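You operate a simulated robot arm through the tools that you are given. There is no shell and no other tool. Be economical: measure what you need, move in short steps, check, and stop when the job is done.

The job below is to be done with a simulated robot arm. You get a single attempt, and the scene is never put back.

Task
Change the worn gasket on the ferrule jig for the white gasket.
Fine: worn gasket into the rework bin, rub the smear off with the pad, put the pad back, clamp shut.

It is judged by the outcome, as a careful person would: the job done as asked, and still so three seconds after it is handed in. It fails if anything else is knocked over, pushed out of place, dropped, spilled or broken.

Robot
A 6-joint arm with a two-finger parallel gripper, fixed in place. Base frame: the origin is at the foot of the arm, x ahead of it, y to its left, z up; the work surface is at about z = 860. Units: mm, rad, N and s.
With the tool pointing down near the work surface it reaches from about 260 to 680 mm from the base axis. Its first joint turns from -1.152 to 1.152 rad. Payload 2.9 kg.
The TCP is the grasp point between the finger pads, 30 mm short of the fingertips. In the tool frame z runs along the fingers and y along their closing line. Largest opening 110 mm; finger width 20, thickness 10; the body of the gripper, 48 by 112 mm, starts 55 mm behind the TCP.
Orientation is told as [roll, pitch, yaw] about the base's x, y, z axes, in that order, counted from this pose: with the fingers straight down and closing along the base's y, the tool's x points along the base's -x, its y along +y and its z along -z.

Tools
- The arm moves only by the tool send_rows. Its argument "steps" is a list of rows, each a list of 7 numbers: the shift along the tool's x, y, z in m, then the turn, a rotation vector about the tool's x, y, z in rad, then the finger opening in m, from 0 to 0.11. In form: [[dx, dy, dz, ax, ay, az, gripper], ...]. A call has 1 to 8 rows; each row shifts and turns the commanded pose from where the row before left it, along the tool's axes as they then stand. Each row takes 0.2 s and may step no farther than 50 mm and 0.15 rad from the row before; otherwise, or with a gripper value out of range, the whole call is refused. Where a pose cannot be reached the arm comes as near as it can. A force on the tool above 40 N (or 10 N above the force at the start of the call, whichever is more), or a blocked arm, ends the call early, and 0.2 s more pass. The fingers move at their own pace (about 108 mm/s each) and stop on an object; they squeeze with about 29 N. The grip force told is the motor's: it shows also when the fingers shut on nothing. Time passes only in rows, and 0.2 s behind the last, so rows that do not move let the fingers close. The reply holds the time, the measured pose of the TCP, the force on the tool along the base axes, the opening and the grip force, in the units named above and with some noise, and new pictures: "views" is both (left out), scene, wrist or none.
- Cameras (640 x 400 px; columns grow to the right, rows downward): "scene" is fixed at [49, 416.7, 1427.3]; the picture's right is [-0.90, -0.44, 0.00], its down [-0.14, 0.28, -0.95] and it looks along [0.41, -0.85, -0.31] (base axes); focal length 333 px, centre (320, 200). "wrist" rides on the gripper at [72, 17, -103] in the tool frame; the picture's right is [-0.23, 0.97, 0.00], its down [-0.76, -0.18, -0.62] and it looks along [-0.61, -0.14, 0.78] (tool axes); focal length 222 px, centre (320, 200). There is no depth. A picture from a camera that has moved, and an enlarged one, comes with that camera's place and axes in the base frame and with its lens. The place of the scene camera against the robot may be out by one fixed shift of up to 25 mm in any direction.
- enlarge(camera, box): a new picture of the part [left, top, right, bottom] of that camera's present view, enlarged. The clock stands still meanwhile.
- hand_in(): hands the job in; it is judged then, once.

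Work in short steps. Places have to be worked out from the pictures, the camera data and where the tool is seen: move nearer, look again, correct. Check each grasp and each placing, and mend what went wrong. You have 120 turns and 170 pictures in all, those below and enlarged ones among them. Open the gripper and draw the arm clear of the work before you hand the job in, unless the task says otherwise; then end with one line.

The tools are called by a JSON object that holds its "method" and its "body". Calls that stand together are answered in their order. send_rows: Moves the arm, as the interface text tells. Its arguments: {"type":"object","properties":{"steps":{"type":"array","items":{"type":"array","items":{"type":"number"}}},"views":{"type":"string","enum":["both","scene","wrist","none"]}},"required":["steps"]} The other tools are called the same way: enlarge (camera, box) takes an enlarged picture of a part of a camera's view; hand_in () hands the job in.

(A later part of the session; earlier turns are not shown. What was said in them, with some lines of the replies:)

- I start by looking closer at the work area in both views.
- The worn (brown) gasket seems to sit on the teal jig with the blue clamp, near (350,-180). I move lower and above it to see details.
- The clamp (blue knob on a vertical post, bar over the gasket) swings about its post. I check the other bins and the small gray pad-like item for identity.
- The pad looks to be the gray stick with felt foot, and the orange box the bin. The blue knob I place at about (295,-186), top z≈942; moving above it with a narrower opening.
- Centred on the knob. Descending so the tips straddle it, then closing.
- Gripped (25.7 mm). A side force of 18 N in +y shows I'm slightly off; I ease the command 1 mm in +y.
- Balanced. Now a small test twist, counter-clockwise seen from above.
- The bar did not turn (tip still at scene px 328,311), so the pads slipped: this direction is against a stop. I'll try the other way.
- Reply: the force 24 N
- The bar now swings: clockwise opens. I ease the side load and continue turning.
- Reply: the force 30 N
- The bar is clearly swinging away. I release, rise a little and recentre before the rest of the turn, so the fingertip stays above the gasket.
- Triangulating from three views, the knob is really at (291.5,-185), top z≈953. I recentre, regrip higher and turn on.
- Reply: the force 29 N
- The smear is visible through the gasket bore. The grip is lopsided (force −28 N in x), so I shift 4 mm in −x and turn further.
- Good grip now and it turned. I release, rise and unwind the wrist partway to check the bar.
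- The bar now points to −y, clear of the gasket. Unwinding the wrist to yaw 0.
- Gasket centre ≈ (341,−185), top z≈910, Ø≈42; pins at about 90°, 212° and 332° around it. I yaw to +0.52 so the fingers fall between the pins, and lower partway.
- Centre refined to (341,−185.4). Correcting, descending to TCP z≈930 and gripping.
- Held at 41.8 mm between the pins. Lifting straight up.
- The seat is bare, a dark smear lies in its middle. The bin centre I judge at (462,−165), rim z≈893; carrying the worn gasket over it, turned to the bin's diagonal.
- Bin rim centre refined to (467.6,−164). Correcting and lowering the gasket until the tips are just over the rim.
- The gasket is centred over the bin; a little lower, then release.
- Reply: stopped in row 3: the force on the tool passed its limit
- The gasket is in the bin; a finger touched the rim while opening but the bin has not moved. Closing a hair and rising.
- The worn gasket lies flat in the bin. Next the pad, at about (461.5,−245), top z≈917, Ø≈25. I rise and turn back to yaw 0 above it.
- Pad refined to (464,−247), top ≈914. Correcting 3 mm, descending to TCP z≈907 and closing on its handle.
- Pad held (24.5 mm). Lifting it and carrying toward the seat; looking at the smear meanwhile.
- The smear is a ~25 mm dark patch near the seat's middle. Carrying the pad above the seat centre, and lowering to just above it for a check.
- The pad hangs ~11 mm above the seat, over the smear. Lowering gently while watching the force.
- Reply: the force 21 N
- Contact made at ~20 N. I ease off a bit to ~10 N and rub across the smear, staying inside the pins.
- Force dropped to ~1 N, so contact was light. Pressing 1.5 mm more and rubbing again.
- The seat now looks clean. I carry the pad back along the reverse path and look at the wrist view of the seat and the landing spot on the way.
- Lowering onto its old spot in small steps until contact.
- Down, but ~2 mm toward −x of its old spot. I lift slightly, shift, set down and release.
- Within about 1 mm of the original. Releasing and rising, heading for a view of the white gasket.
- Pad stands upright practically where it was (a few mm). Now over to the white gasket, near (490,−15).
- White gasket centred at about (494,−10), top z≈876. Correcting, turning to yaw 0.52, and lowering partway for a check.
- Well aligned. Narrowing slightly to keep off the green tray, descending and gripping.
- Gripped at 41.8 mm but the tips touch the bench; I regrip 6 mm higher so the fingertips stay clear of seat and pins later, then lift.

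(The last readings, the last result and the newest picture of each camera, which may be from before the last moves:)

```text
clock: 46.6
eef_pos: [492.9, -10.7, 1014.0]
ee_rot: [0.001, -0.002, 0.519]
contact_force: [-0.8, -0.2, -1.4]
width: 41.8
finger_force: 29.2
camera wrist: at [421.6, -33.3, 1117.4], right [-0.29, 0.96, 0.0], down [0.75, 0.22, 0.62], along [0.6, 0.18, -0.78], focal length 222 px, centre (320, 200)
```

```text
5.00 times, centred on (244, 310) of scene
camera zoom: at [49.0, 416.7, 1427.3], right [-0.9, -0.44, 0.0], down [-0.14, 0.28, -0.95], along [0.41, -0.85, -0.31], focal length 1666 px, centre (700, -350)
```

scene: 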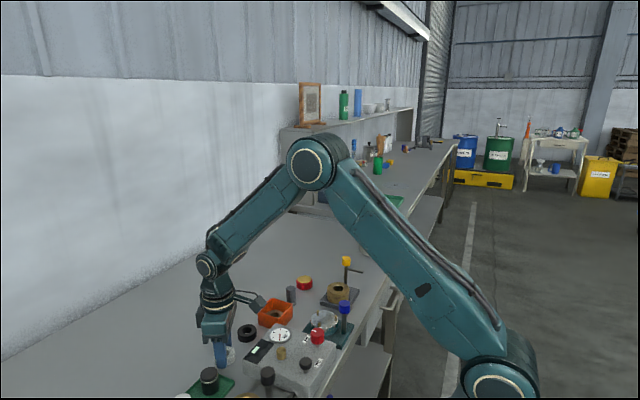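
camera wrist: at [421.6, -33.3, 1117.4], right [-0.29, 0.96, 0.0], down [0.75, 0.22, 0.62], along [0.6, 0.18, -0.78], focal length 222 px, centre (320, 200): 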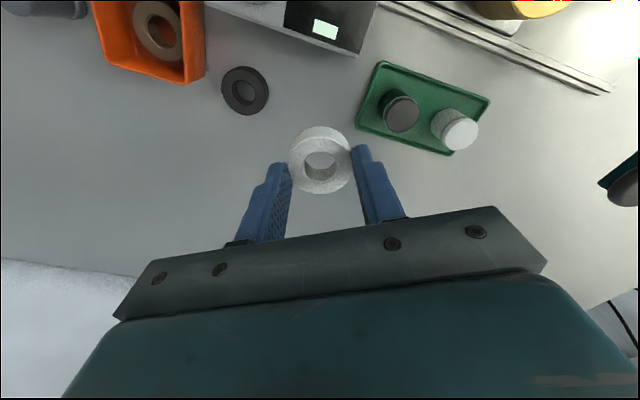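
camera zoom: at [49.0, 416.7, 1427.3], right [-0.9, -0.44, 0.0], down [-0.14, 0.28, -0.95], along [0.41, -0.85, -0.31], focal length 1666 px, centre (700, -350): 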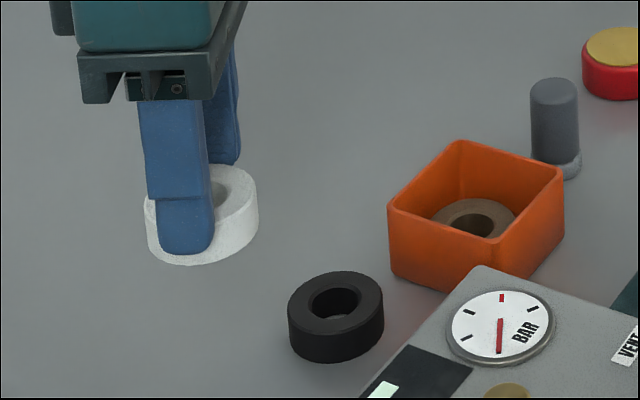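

White gasket is held. Carrying it over to the seat at the same height.

{"method": "send_rows", "body": {"steps": [[0.0438, -0.015, 0, 0, 0, 0, 0.03], [0.0438, -0.015, 0, 0, 0, 0, 0.03], [0.0438, -0.015, 0, 0, 0, 0, 0.03], [0.0438, -0.015, 0, 0, 0, 0, 0.03], [0.0438, -0.015, 0, 0, 0, 0, 0.03], [0, 0, 0.03, 0, 0, 0, 0.03], [0, 0, 0, 0, 0, 0, 0.03]]}}

{"method": "enlarge", "body": {"camera": "wrist", "box": [230, 70, 422, 190]}}

{"method": "enlarge", "body": {"camera": "scene", "box": [288, 285, 368, 335]}}

```text
clock: 48.2
eef_pos: [342.4, -183.1, 983.4]
ee_rot: [-0.001, 0.001, 0.521]
contact_force: [-0.2, 0.1, 0.2]
width: 41.9
finger_force: 28.4
camera wrist: at [272.1, -205.2, 1087.1], right [-0.29, 0.96, 0.0], down [0.75, 0.22, 0.62], along [0.6, 0.18, -0.78], focal length 222 px, centre (320, 200)
```

scene: 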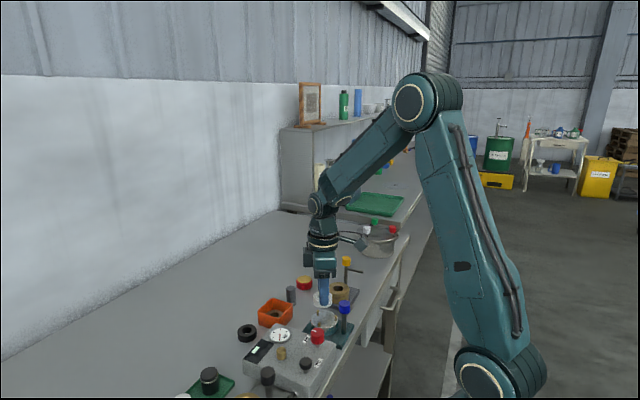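
wrist: 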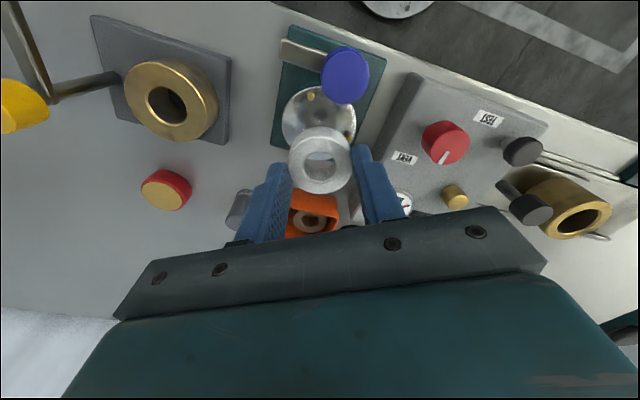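

```text
3.33 times, centred on (326, 130) of wrist
camera zoom: at [272.1, -205.2, 1087.1], right [-0.29, 0.96, 0.0], down [0.75, 0.22, 0.62], along [0.6, 0.18, -0.78], focal length 740 px, centre (300, 433)
```

zoom: 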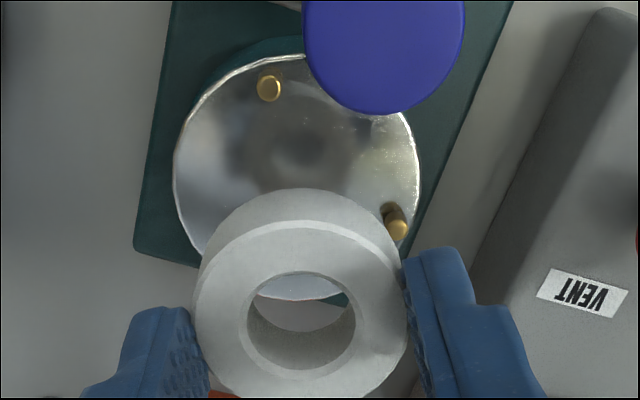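

```text
8.00 times, centred on (328, 310) of scene
camera zoom: at [49.1, 416.7, 1427.3], right [-0.9, -0.44, 0.0], down [-0.14, 0.28, -0.95], along [0.41, -0.85, -0.31], focal length 2666 px, centre (256, -680)
```

zoom: 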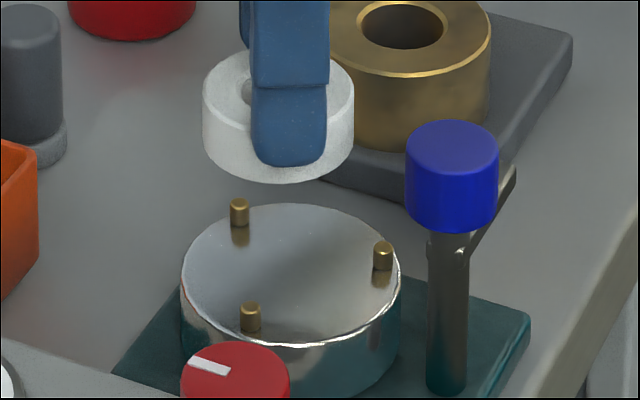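

The seat is clean. From the pins the seat centre is (340.5,−184.9); I correct by about (−2,−1.5) mm and lower to a few mm above.

{"method": "send_rows", "body": {"steps": [[0.0026, -0.0004, 0.01, 0, 0, 0, 0.03], [0, 0, 0.016, 0, 0, 0, 0.03], [0, 0, 0.005, 0, 0, 0, 0.03], [0, 0, 0, 0, 0, 0, 0.03]], "views": "wrist"}}

{"method": "enlarge", "body": {"camera": "scene", "box": [300, 295, 356, 330]}}

{"method": "enlarge", "body": {"camera": "wrist", "box": [240, 80, 400, 200]}}

```text
clock: 49.2
eef_pos: [340.5, -185.5, 950.3]
ee_rot: [0.0, -0.001, 0.518]
contact_force: [0.2, -0.8, -0.1]
width: 41.5
finger_force: 29.4
camera wrist: at [269.8, -207.9, 1055.2], right [-0.29, 0.96, 0.0], down [0.75, 0.22, 0.62], along [0.6, 0.18, -0.78], focal length 222 px, centre (320, 200)
```

wrist: 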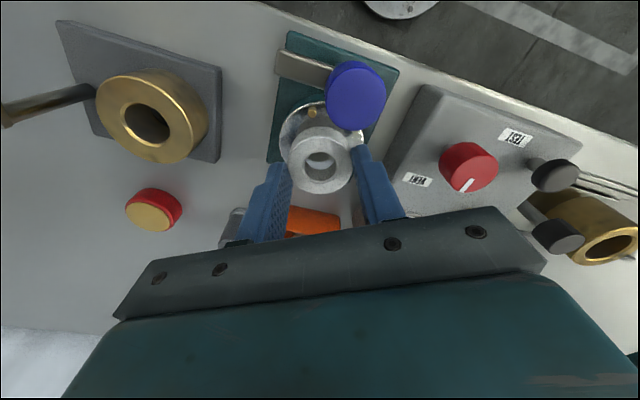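

```text
11.43 times, centred on (328, 312) of scene
camera zoom: at [49.1, 416.7, 1427.3], right [-0.9, -0.44, 0.0], down [-0.14, 0.28, -0.95], along [0.41, -0.85, -0.31], focal length 3809 px, centre (229, -1086)
```

zoom: 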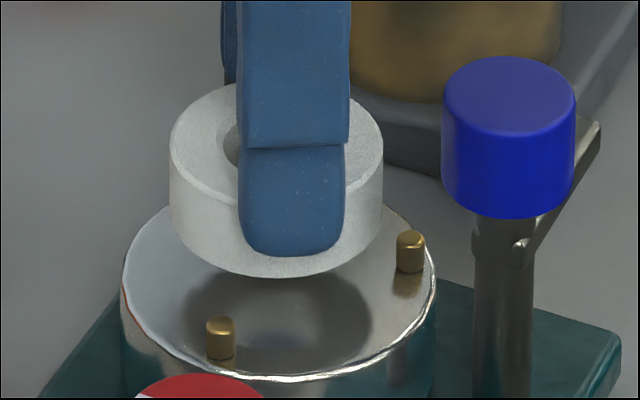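

```text
3.33 times, centred on (320, 140) of wrist
camera zoom: at [269.8, -207.9, 1055.2], right [-0.29, 0.96, 0.0], down [0.75, 0.22, 0.62], along [0.6, 0.18, -0.78], focal length 740 px, centre (320, 400)
```

zoom: 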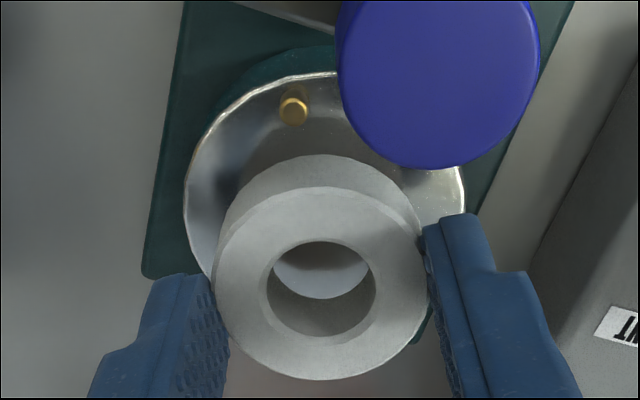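

Aligned laterally. Lowering in small steps to contact.

{"method": "send_rows", "body": {"steps": [[0, 0, 0.005, 0, 0, 0, 0.03], [0, 0, 0.004, 0, 0, 0, 0.03]], "views": "none"}}

{"method": "enlarge", "body": {"camera": "scene", "box": [300, 295, 356, 330]}}

```text
clock: 49.8
eef_pos: [339.2, -185.8, 943.1]
ee_rot: [-0.002, 0.001, 0.52]
contact_force: [0.1, 0.1, 0.5]
width: 41.8
finger_force: 29.1
```

```text
11.43 times, centred on (328, 312) of scene
camera zoom: at [49.1, 416.7, 1427.3], right [-0.9, -0.44, 0.0], down [-0.14, 0.28, -0.95], along [0.41, -0.85, -0.31], focal length 3809 px, centre (229, -1086)
```

zoom: 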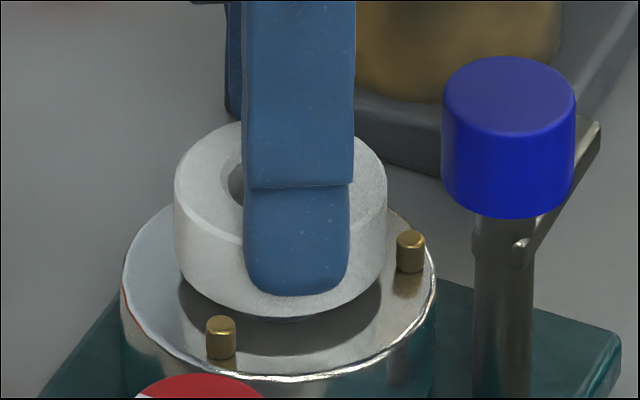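

{"method": "send_rows", "body": {"steps": [[0, 0, 0.0035, 0, 0, 0, 0.03]], "views": "none"}}

{"method": "send_rows", "body": {"steps": [[0, 0, 0.002, 0, 0, 0, 0.03]], "views": "none"}}

{"method": "enlarge", "body": {"camera": "scene", "box": [300, 295, 356, 330]}}

```text
clock: 50.2
eef_pos: [339.0, -187.0, 939.3]
ee_rot: [-0.001, 0.0, 0.518]
contact_force: [1.1, -0.1, -1.4]
width: 41.8
finger_force: 29.3
```

```text
clock: 50.6
eef_pos: [338.1, -186.6, 937.2]
ee_rot: [-0.001, 0.002, 0.518]
contact_force: [0.0, -0.1, -0.7]
width: 41.8
finger_force: 28.4
```

```text
11.43 times, centred on (328, 312) of scene
camera zoom: at [49.1, 416.7, 1427.3], right [-0.9, -0.44, 0.0], down [-0.14, 0.28, -0.95], along [0.41, -0.85, -0.31], focal length 3809 px, centre (229, -1086)
```

zoom: 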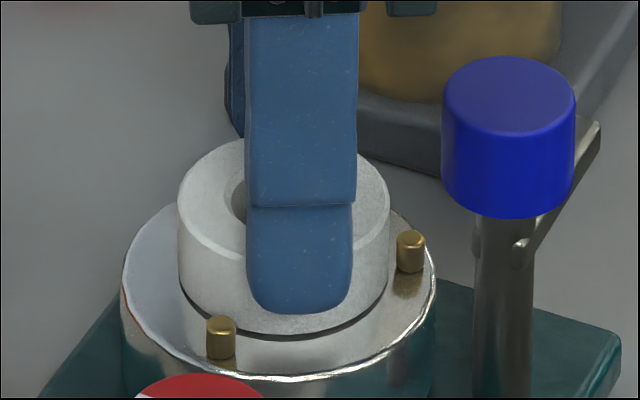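

Almost down; it drifted ~1 mm toward −x, so I correct and lower the last bit.

{"method": "send_rows", "body": {"steps": [[-0.0012, 0, 0, 0, 0, 0, 0.03], [0, 0, 0.0015, 0, 0, 0, 0.03]], "views": "none"}}

{"method": "send_rows", "body": {"steps": [[0, 0, 0.0015, 0, 0, 0, 0.03]], "views": "none"}}

{"method": "enlarge", "body": {"camera": "scene", "box": [300, 295, 356, 330]}}

```text
clock: 51.2
eef_pos: [339.0, -187.1, 936.6]
ee_rot: [0.001, 0.001, 0.519]
contact_force: [-0.6, 2.2, 3.2]
width: 42.0
finger_force: 29.8
```

```text
clock: 51.6
eef_pos: [340.7, -187.3, 936.5]
ee_rot: [-0.003, -0.001, 0.519]
contact_force: [-8.0, 2.3, 31.4]
width: 41.2
finger_force: 28.7
```

```text
11.43 times, centred on (328, 312) of scene
camera zoom: at [48.5, 417.0, 1427.3], right [-0.9, -0.44, 0.0], down [-0.14, 0.28, -0.95], along [0.41, -0.85, -0.31], focal length 3809 px, centre (229, -1086)
```

zoom: 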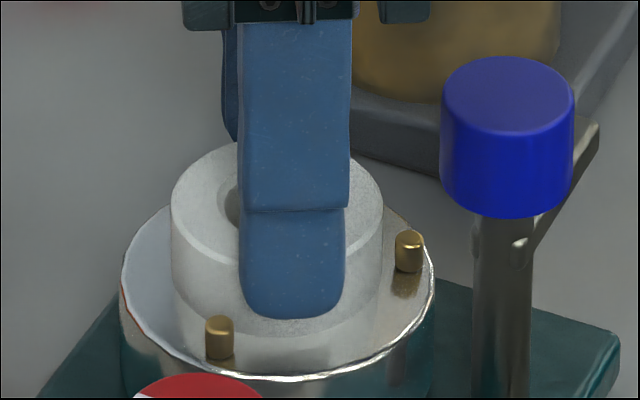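

Seated flush and centred (31 N). Easing the force, opening just enough, and rising.

{"method": "send_rows", "body": {"steps": [[0, 0, -0.002, 0, 0, 0, 0.03], [0, 0, 0, 0, 0, 0, 0.05], [0, 0, 0, 0, 0, 0, 0.05], [0, 0, -0.02, 0, 0, 0, 0.05], [0, 0, -0.05, 0, 0, 0, 0.05]]}}

{"method": "enlarge", "body": {"camera": "scene", "box": [300, 295, 356, 330]}}

{"method": "enlarge", "body": {"camera": "wrist", "box": [240, 60, 400, 180]}}

```text
clock: 52.8
eef_pos: [340.4, -184.0, 1004.3]
ee_rot: [0.0, 0.001, 0.521]
contact_force: [-0.1, -0.3, 0.1]
width: 50.2
finger_force: 0.0
camera wrist: at [270.3, -206.4, 1109.1], right [-0.29, 0.96, 0.0], down [0.75, 0.22, 0.62], along [0.6, 0.18, -0.78], focal length 222 px, centre (320, 200)
```

scene: 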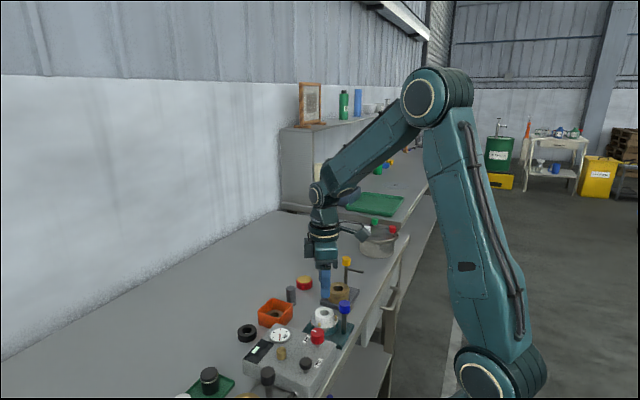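
wrist: 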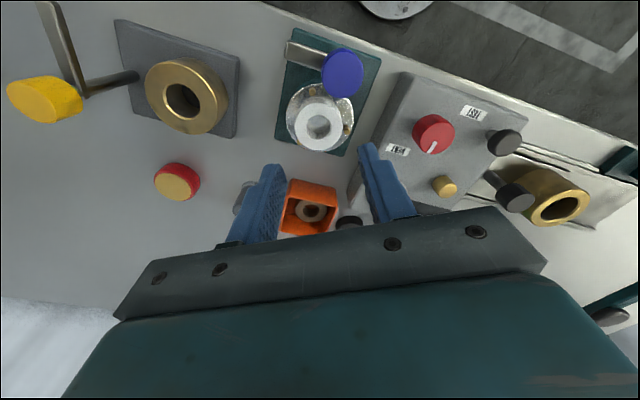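

```text
11.43 times, centred on (328, 312) of scene
camera zoom: at [49.0, 416.7, 1427.3], right [-0.9, -0.44, 0.0], down [-0.14, 0.28, -0.95], along [0.41, -0.85, -0.31], focal length 3809 px, centre (229, -1086)
```

zoom: 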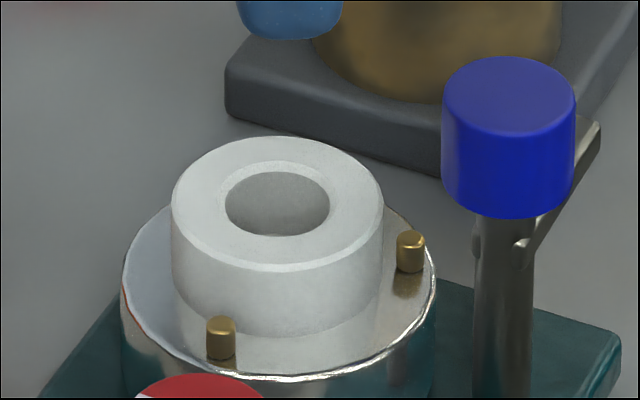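

```text
3.33 times, centred on (320, 120) of wrist
camera zoom: at [270.3, -206.4, 1109.1], right [-0.29, 0.96, 0.0], down [0.75, 0.22, 0.62], along [0.6, 0.18, -0.78], focal length 740 px, centre (320, 467)
```

zoom: 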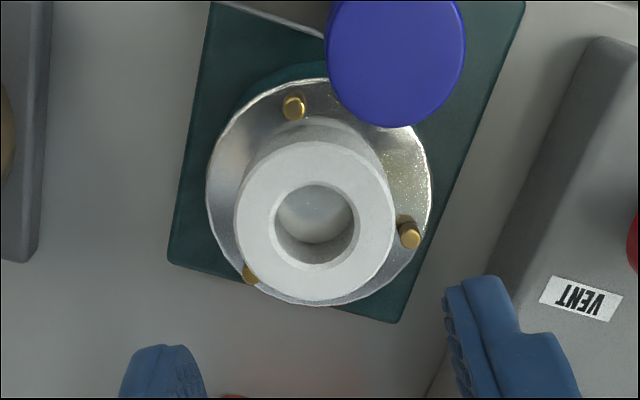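

The white gasket sits flush and centred within the pins. Now to close the clamp: moving above the knob (291.5,−185) and winding the wrist for the closing turn.

{"method": "send_rows", "body": {"steps": [[0.0215, 0.0117, 0, 0, 0, 0, 0.05], [0.0215, 0.0116, 0, 0, 0, 0, 0.05], [0, 0, 0, 0, 0, 0.14, 0.05], [0, 0, 0, 0, 0, 0.14, 0.05], [0, 0, 0, 0, 0, 0.14, 0.05], [0, 0, 0, 0, 0, 0.14, 0.05], [0, 0, 0, 0, 0, 0.14, 0.05], [0, 0, 0, 0, 0, 0.14, 0.05]], "views": "none"}}

{"method": "send_rows", "body": {"steps": [[0, 0, 0, 0, 0, 0.14, 0.05], [0, 0, 0, 0, 0, 0.14, 0.05], [0, 0, 0, 0, 0, 0.14, 0.05], [0, 0, 0, 0, 0, 0.14, 0.05], [0, 0, 0, 0, 0, 0.14, 0.05], [0, 0, 0, 0, 0, 0.14, 0.05], [0, 0, 0, 0, 0, 0.14, 0.05], [0, 0, 0, 0, 0, 0.1, 0.05]], "views": "wrist"}}

{"method": "enlarge", "body": {"camera": "wrist", "box": [240, 80, 432, 200]}}

```text
clock: 54.6
eef_pos: [292.0, -185.8, 1006.4]
ee_rot: [0.0, -0.001, -0.325]
contact_force: [0.8, 0.7, 0.4]
width: 50.3
finger_force: 0.0
```

```text
clock: 56.4
eef_pos: [290.3, -186.6, 1006.2]
ee_rot: [0.001, 0.0, -1.404]
contact_force: [0.7, 0.0, -0.3]
width: 50.0
finger_force: 0.1
camera wrist: at [296.5, -112.5, 1110.1], right [1.0, -0.06, 0.0], down [-0.05, -0.78, 0.62], along [-0.04, -0.62, -0.78], focal length 222 px, centre (320, 200)
```

wrist: 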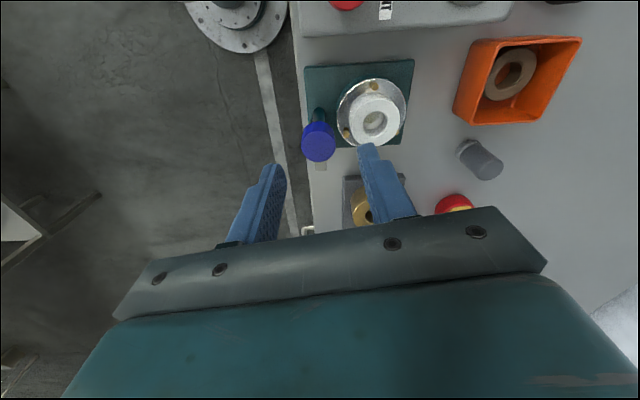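

```text
3.33 times, centred on (336, 140) of wrist
camera zoom: at [296.5, -112.5, 1110.1], right [1.0, -0.06, 0.0], down [-0.05, -0.78, 0.62], along [-0.04, -0.62, -0.78], focal length 740 px, centre (267, 400)
```

zoom: 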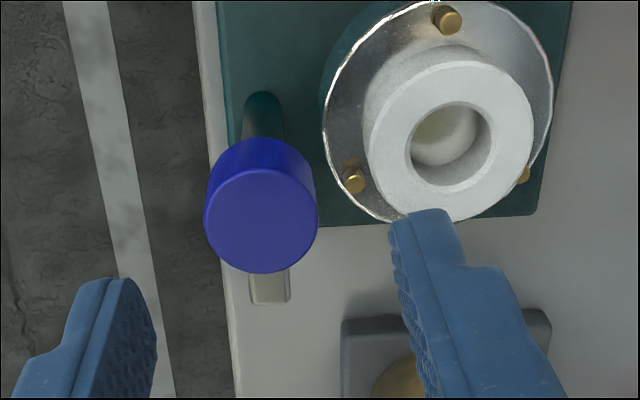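

Aligned with the knob; the bar points straight to −y between the fingers. Descending and gripping.

{"method": "send_rows", "body": {"steps": [[0, 0.0005, 0.025, 0, 0, 0, 0.05], [0, 0, 0.024, 0, 0, 0, 0.05], [0, 0, 0, 0, 0, 0, 0.02], [0, 0, 0, 0, 0, 0, 0.02]], "views": "none"}}

```text
clock: 57.4
eef_pos: [289.8, -185.4, 957.7]
ee_rot: [-0.003, -0.001, -1.402]
contact_force: [-16.4, -1.7, 4.1]
width: 25.1
finger_force: 45.1
```

Gripped; easing the −x side load, then turning counter-clockwise.

{"method": "send_rows", "body": {"steps": [[0, -0.0025, 0, 0, 0, 0, 0.02], [0, 0, 0, 0, 0, -0.13, 0.02], [0, 0, 0, 0, 0, -0.13, 0.02], [0, 0, 0, 0, 0, -0.13, 0.02], [0, 0, 0, 0, 0, -0.13, 0.02]], "views": "wrist"}}

{"method": "enlarge", "body": {"camera": "scene", "box": [296, 290, 376, 340]}}

```text
clock: 58.6
eef_pos: [291.1, -185.5, 957.1]
ee_rot: [0.003, -0.003, -0.875]
contact_force: [14.7, 8.8, -6.4]
width: 25.3
finger_force: 45.1
camera wrist: at [257.9, -120.4, 1061.1], right [0.89, 0.45, 0.0], down [0.35, -0.7, 0.62], along [0.28, -0.56, -0.78], focal length 222 px, centre (320, 200)
```

wrist: 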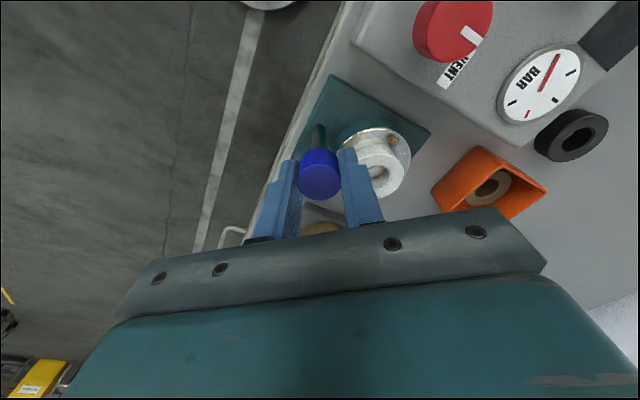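

```text
8.00 times, centred on (336, 315) of scene
camera zoom: at [49.5, 416.9, 1427.2], right [-0.9, -0.44, 0.0], down [-0.14, 0.28, -0.95], along [0.41, -0.85, -0.31], focal length 2666 px, centre (192, -720)
```

zoom: 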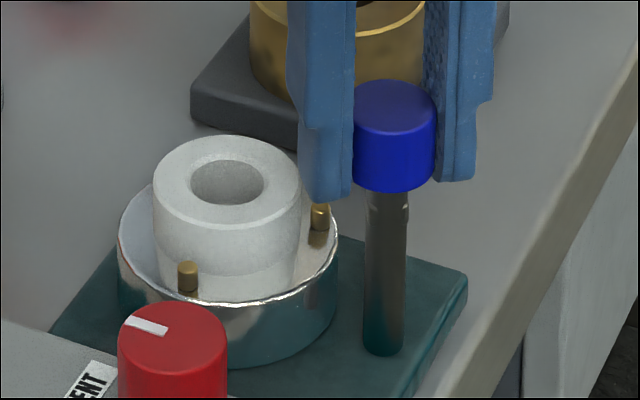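

Turning with the bar. Easing the load and continuing.

{"method": "send_rows", "body": {"steps": [[0, 0.0018, 0, 0, 0, -0.13, 0.02], [0, 0, 0, 0, 0, -0.13, 0.02], [0, 0, 0, 0, 0, -0.13, 0.02], [0, 0, 0, 0, 0, -0.13, 0.02], [0, 0, 0, 0, 0, -0.13, 0.02]], "views": "none"}}

{"method": "enlarge", "body": {"camera": "scene", "box": [296, 290, 376, 340]}}

```text
clock: 59.8
eef_pos: [291.3, -183.9, 957.4]
ee_rot: [0.0, -0.003, -0.228]
contact_force: [14.7, 2.6, -12.1]
width: 25.1
finger_force: 44.5
```

```text
8.00 times, centred on (336, 315) of scene
camera zoom: at [49.6, 416.7, 1427.3], right [-0.9, -0.44, 0.0], down [-0.14, 0.28, -0.95], along [0.41, -0.85, -0.31], focal length 2666 px, centre (192, -720)
```

zoom: 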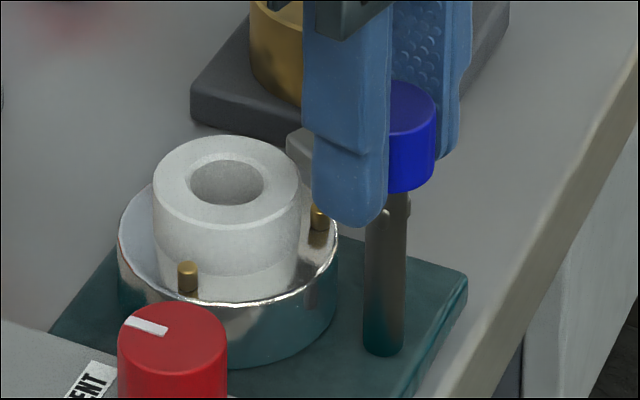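

The bar tip approaches the gasket. Easing and turning further in smaller steps.

{"method": "send_rows", "body": {"steps": [[-0.002, 0, 0.0015, 0, 0, -0.08, 0.02], [0, 0, 0, 0, 0, -0.08, 0.02], [0, 0, 0, 0, 0, -0.08, 0.02], [0, 0, 0, 0, 0, -0.08, 0.02]], "views": "none"}}

{"method": "enlarge", "body": {"camera": "scene", "box": [296, 290, 376, 340]}}

```text
clock: 61.0
eef_pos: [291.7, -184.2, 955.4]
ee_rot: [0.002, 0.002, 0.09]
contact_force: [-4.1, 2.5, 5.1]
width: 24.9
finger_force: 44.7
stopped in row 4: the force on the tool passed its limit (the readings are from after the stop); the commanded pose is now the measured one
```

```text
8.00 times, centred on (336, 315) of scene
camera zoom: at [48.9, 416.8, 1427.3], right [-0.9, -0.44, 0.0], down [-0.14, 0.28, -0.95], along [0.41, -0.85, -0.31], focal length 2666 px, centre (192, -720)
```

zoom: 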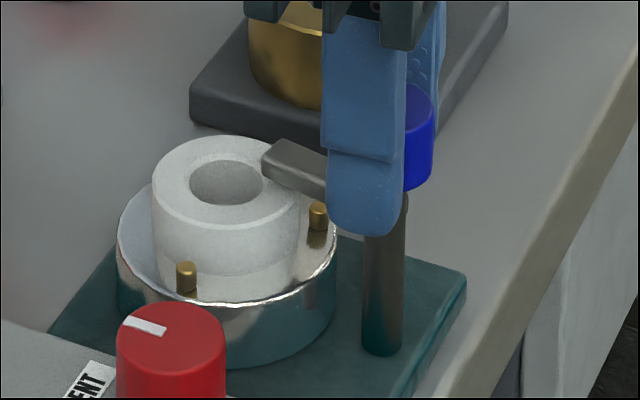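

The bar is over the gasket; a little more turn to the stop (earlier closed tip at 258,172 in this view).

{"method": "send_rows", "body": {"steps": [[0, 0, 0, 0, 0, -0.08, 0.02], [0, 0, 0, 0, 0, -0.08, 0.02], [0, 0, 0, 0, 0, -0.08, 0.02]], "views": "none"}}

{"method": "enlarge", "body": {"camera": "scene", "box": [296, 290, 376, 340]}}

```text
clock: 61.8
eef_pos: [292.4, -184.0, 956.4]
ee_rot: [0.002, 0.0, 0.333]
contact_force: [-0.1, 10.0, 8.2]
width: 25.5
finger_force: 44.9
```

```text
8.00 times, centred on (336, 315) of scene
camera zoom: at [49.0, 417.0, 1427.2], right [-0.9, -0.44, 0.0], down [-0.14, 0.28, -0.95], along [0.41, -0.85, -0.31], focal length 2666 px, centre (192, -720)
```

zoom: 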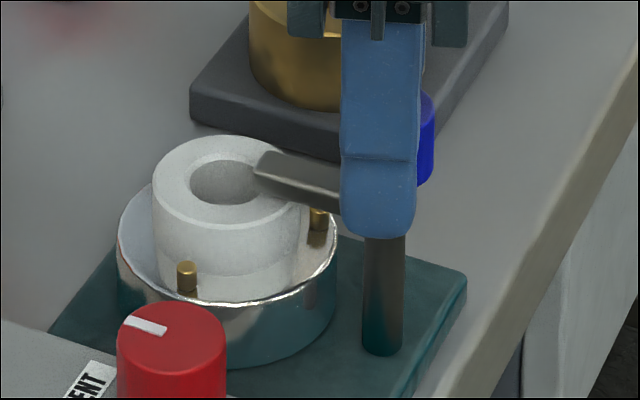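

Tip now matches the original closed place. One more nudge to be at the stop, then compare.

{"method": "send_rows", "body": {"steps": [[0, 0.001, 0, 0, 0, -0.08, 0.02], [0, 0, 0, 0, 0, -0.06, 0.02]], "views": "none"}}

{"method": "send_rows", "body": {"steps": [[0, 0, 0, 0, 0, 0, 0.045], [0, 0, 0, 0, 0, 0, 0.045], [0, 0, -0.04, 0, 0, 0, 0.045], [0, 0, -0.05, 0, 0, 0, 0.045], [0, 0, -0.05, 0, 0, 0, 0.045]]}}

{"method": "enlarge", "body": {"camera": "scene", "box": [296, 290, 376, 340]}}

{"method": "enlarge", "body": {"camera": "wrist", "box": [240, 60, 432, 180]}}

```text
clock: 62.4
eef_pos: [291.8, -184.3, 956.2]
ee_rot: [-0.002, 0.003, 0.47]
contact_force: [0.8, -1.4, 1.8]
width: 25.9
finger_force: 44.9
```

```text
clock: 63.6
eef_pos: [290.2, -182.5, 1097.0]
ee_rot: [0.001, 0.001, 0.469]
contact_force: [0.7, -0.1, -0.5]
width: 45.1
finger_force: 0.1
camera wrist: at [219.8, -201.2, 1199.7], right [-0.24, 0.97, 0.0], down [0.76, 0.19, 0.62], along [0.6, 0.15, -0.78], focal length 222 px, centre (320, 200)
```

scene: 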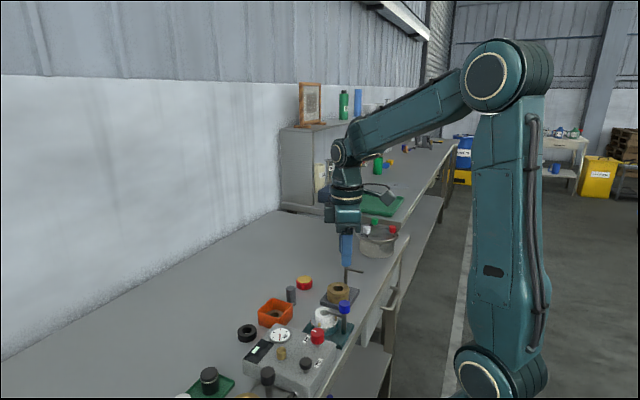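
wrist: 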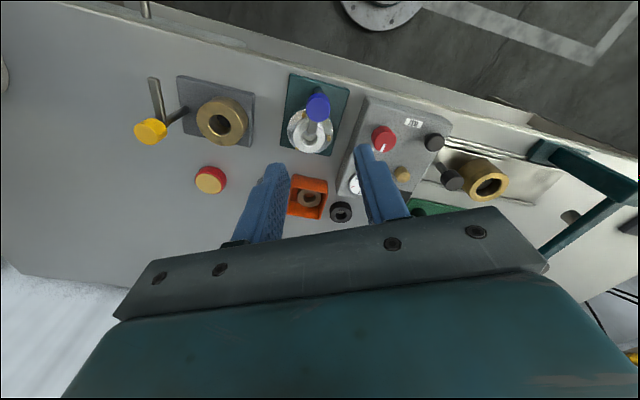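

```text
8.00 times, centred on (336, 315) of scene
camera zoom: at [49.0, 416.7, 1427.3], right [-0.9, -0.44, 0.0], down [-0.14, 0.28, -0.95], along [0.41, -0.85, -0.31], focal length 2666 px, centre (192, -720)
```

zoom: 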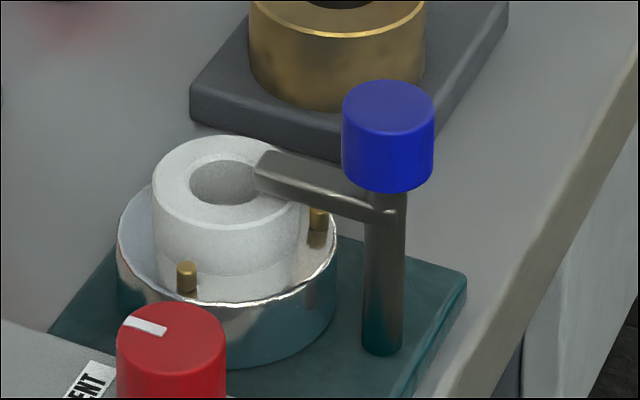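

```text
3.33 times, centred on (336, 120) of wrist
camera zoom: at [219.8, -201.2, 1199.7], right [-0.24, 0.97, 0.0], down [0.76, 0.19, 0.62], along [0.6, 0.15, -0.78], focal length 740 px, centre (267, 467)
```

zoom: 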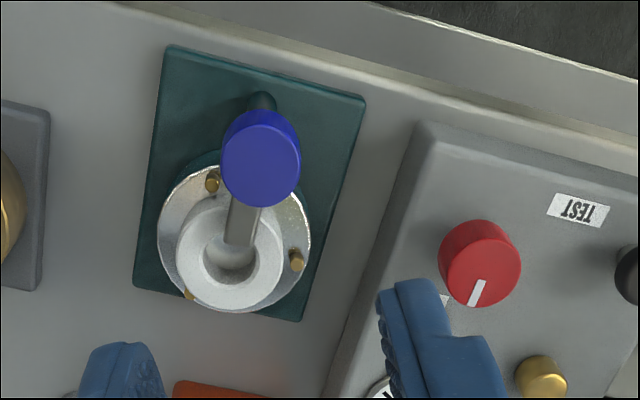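

The job is complete: the clamp is shut as it was at first, the white gasket is seated, the worn one is in the bin, the pad is back, and the arm is clear. Handing in.

{"method": "hand_in", "body": {}}

```text
The job is handed in.
```

The white gasket is on the ferrule jig with the clamp shut. The worn gasket is in the orange bin, taken to be the rework bin. The smear is rubbed off, and the pad is back within about 4 mm of where it stood.
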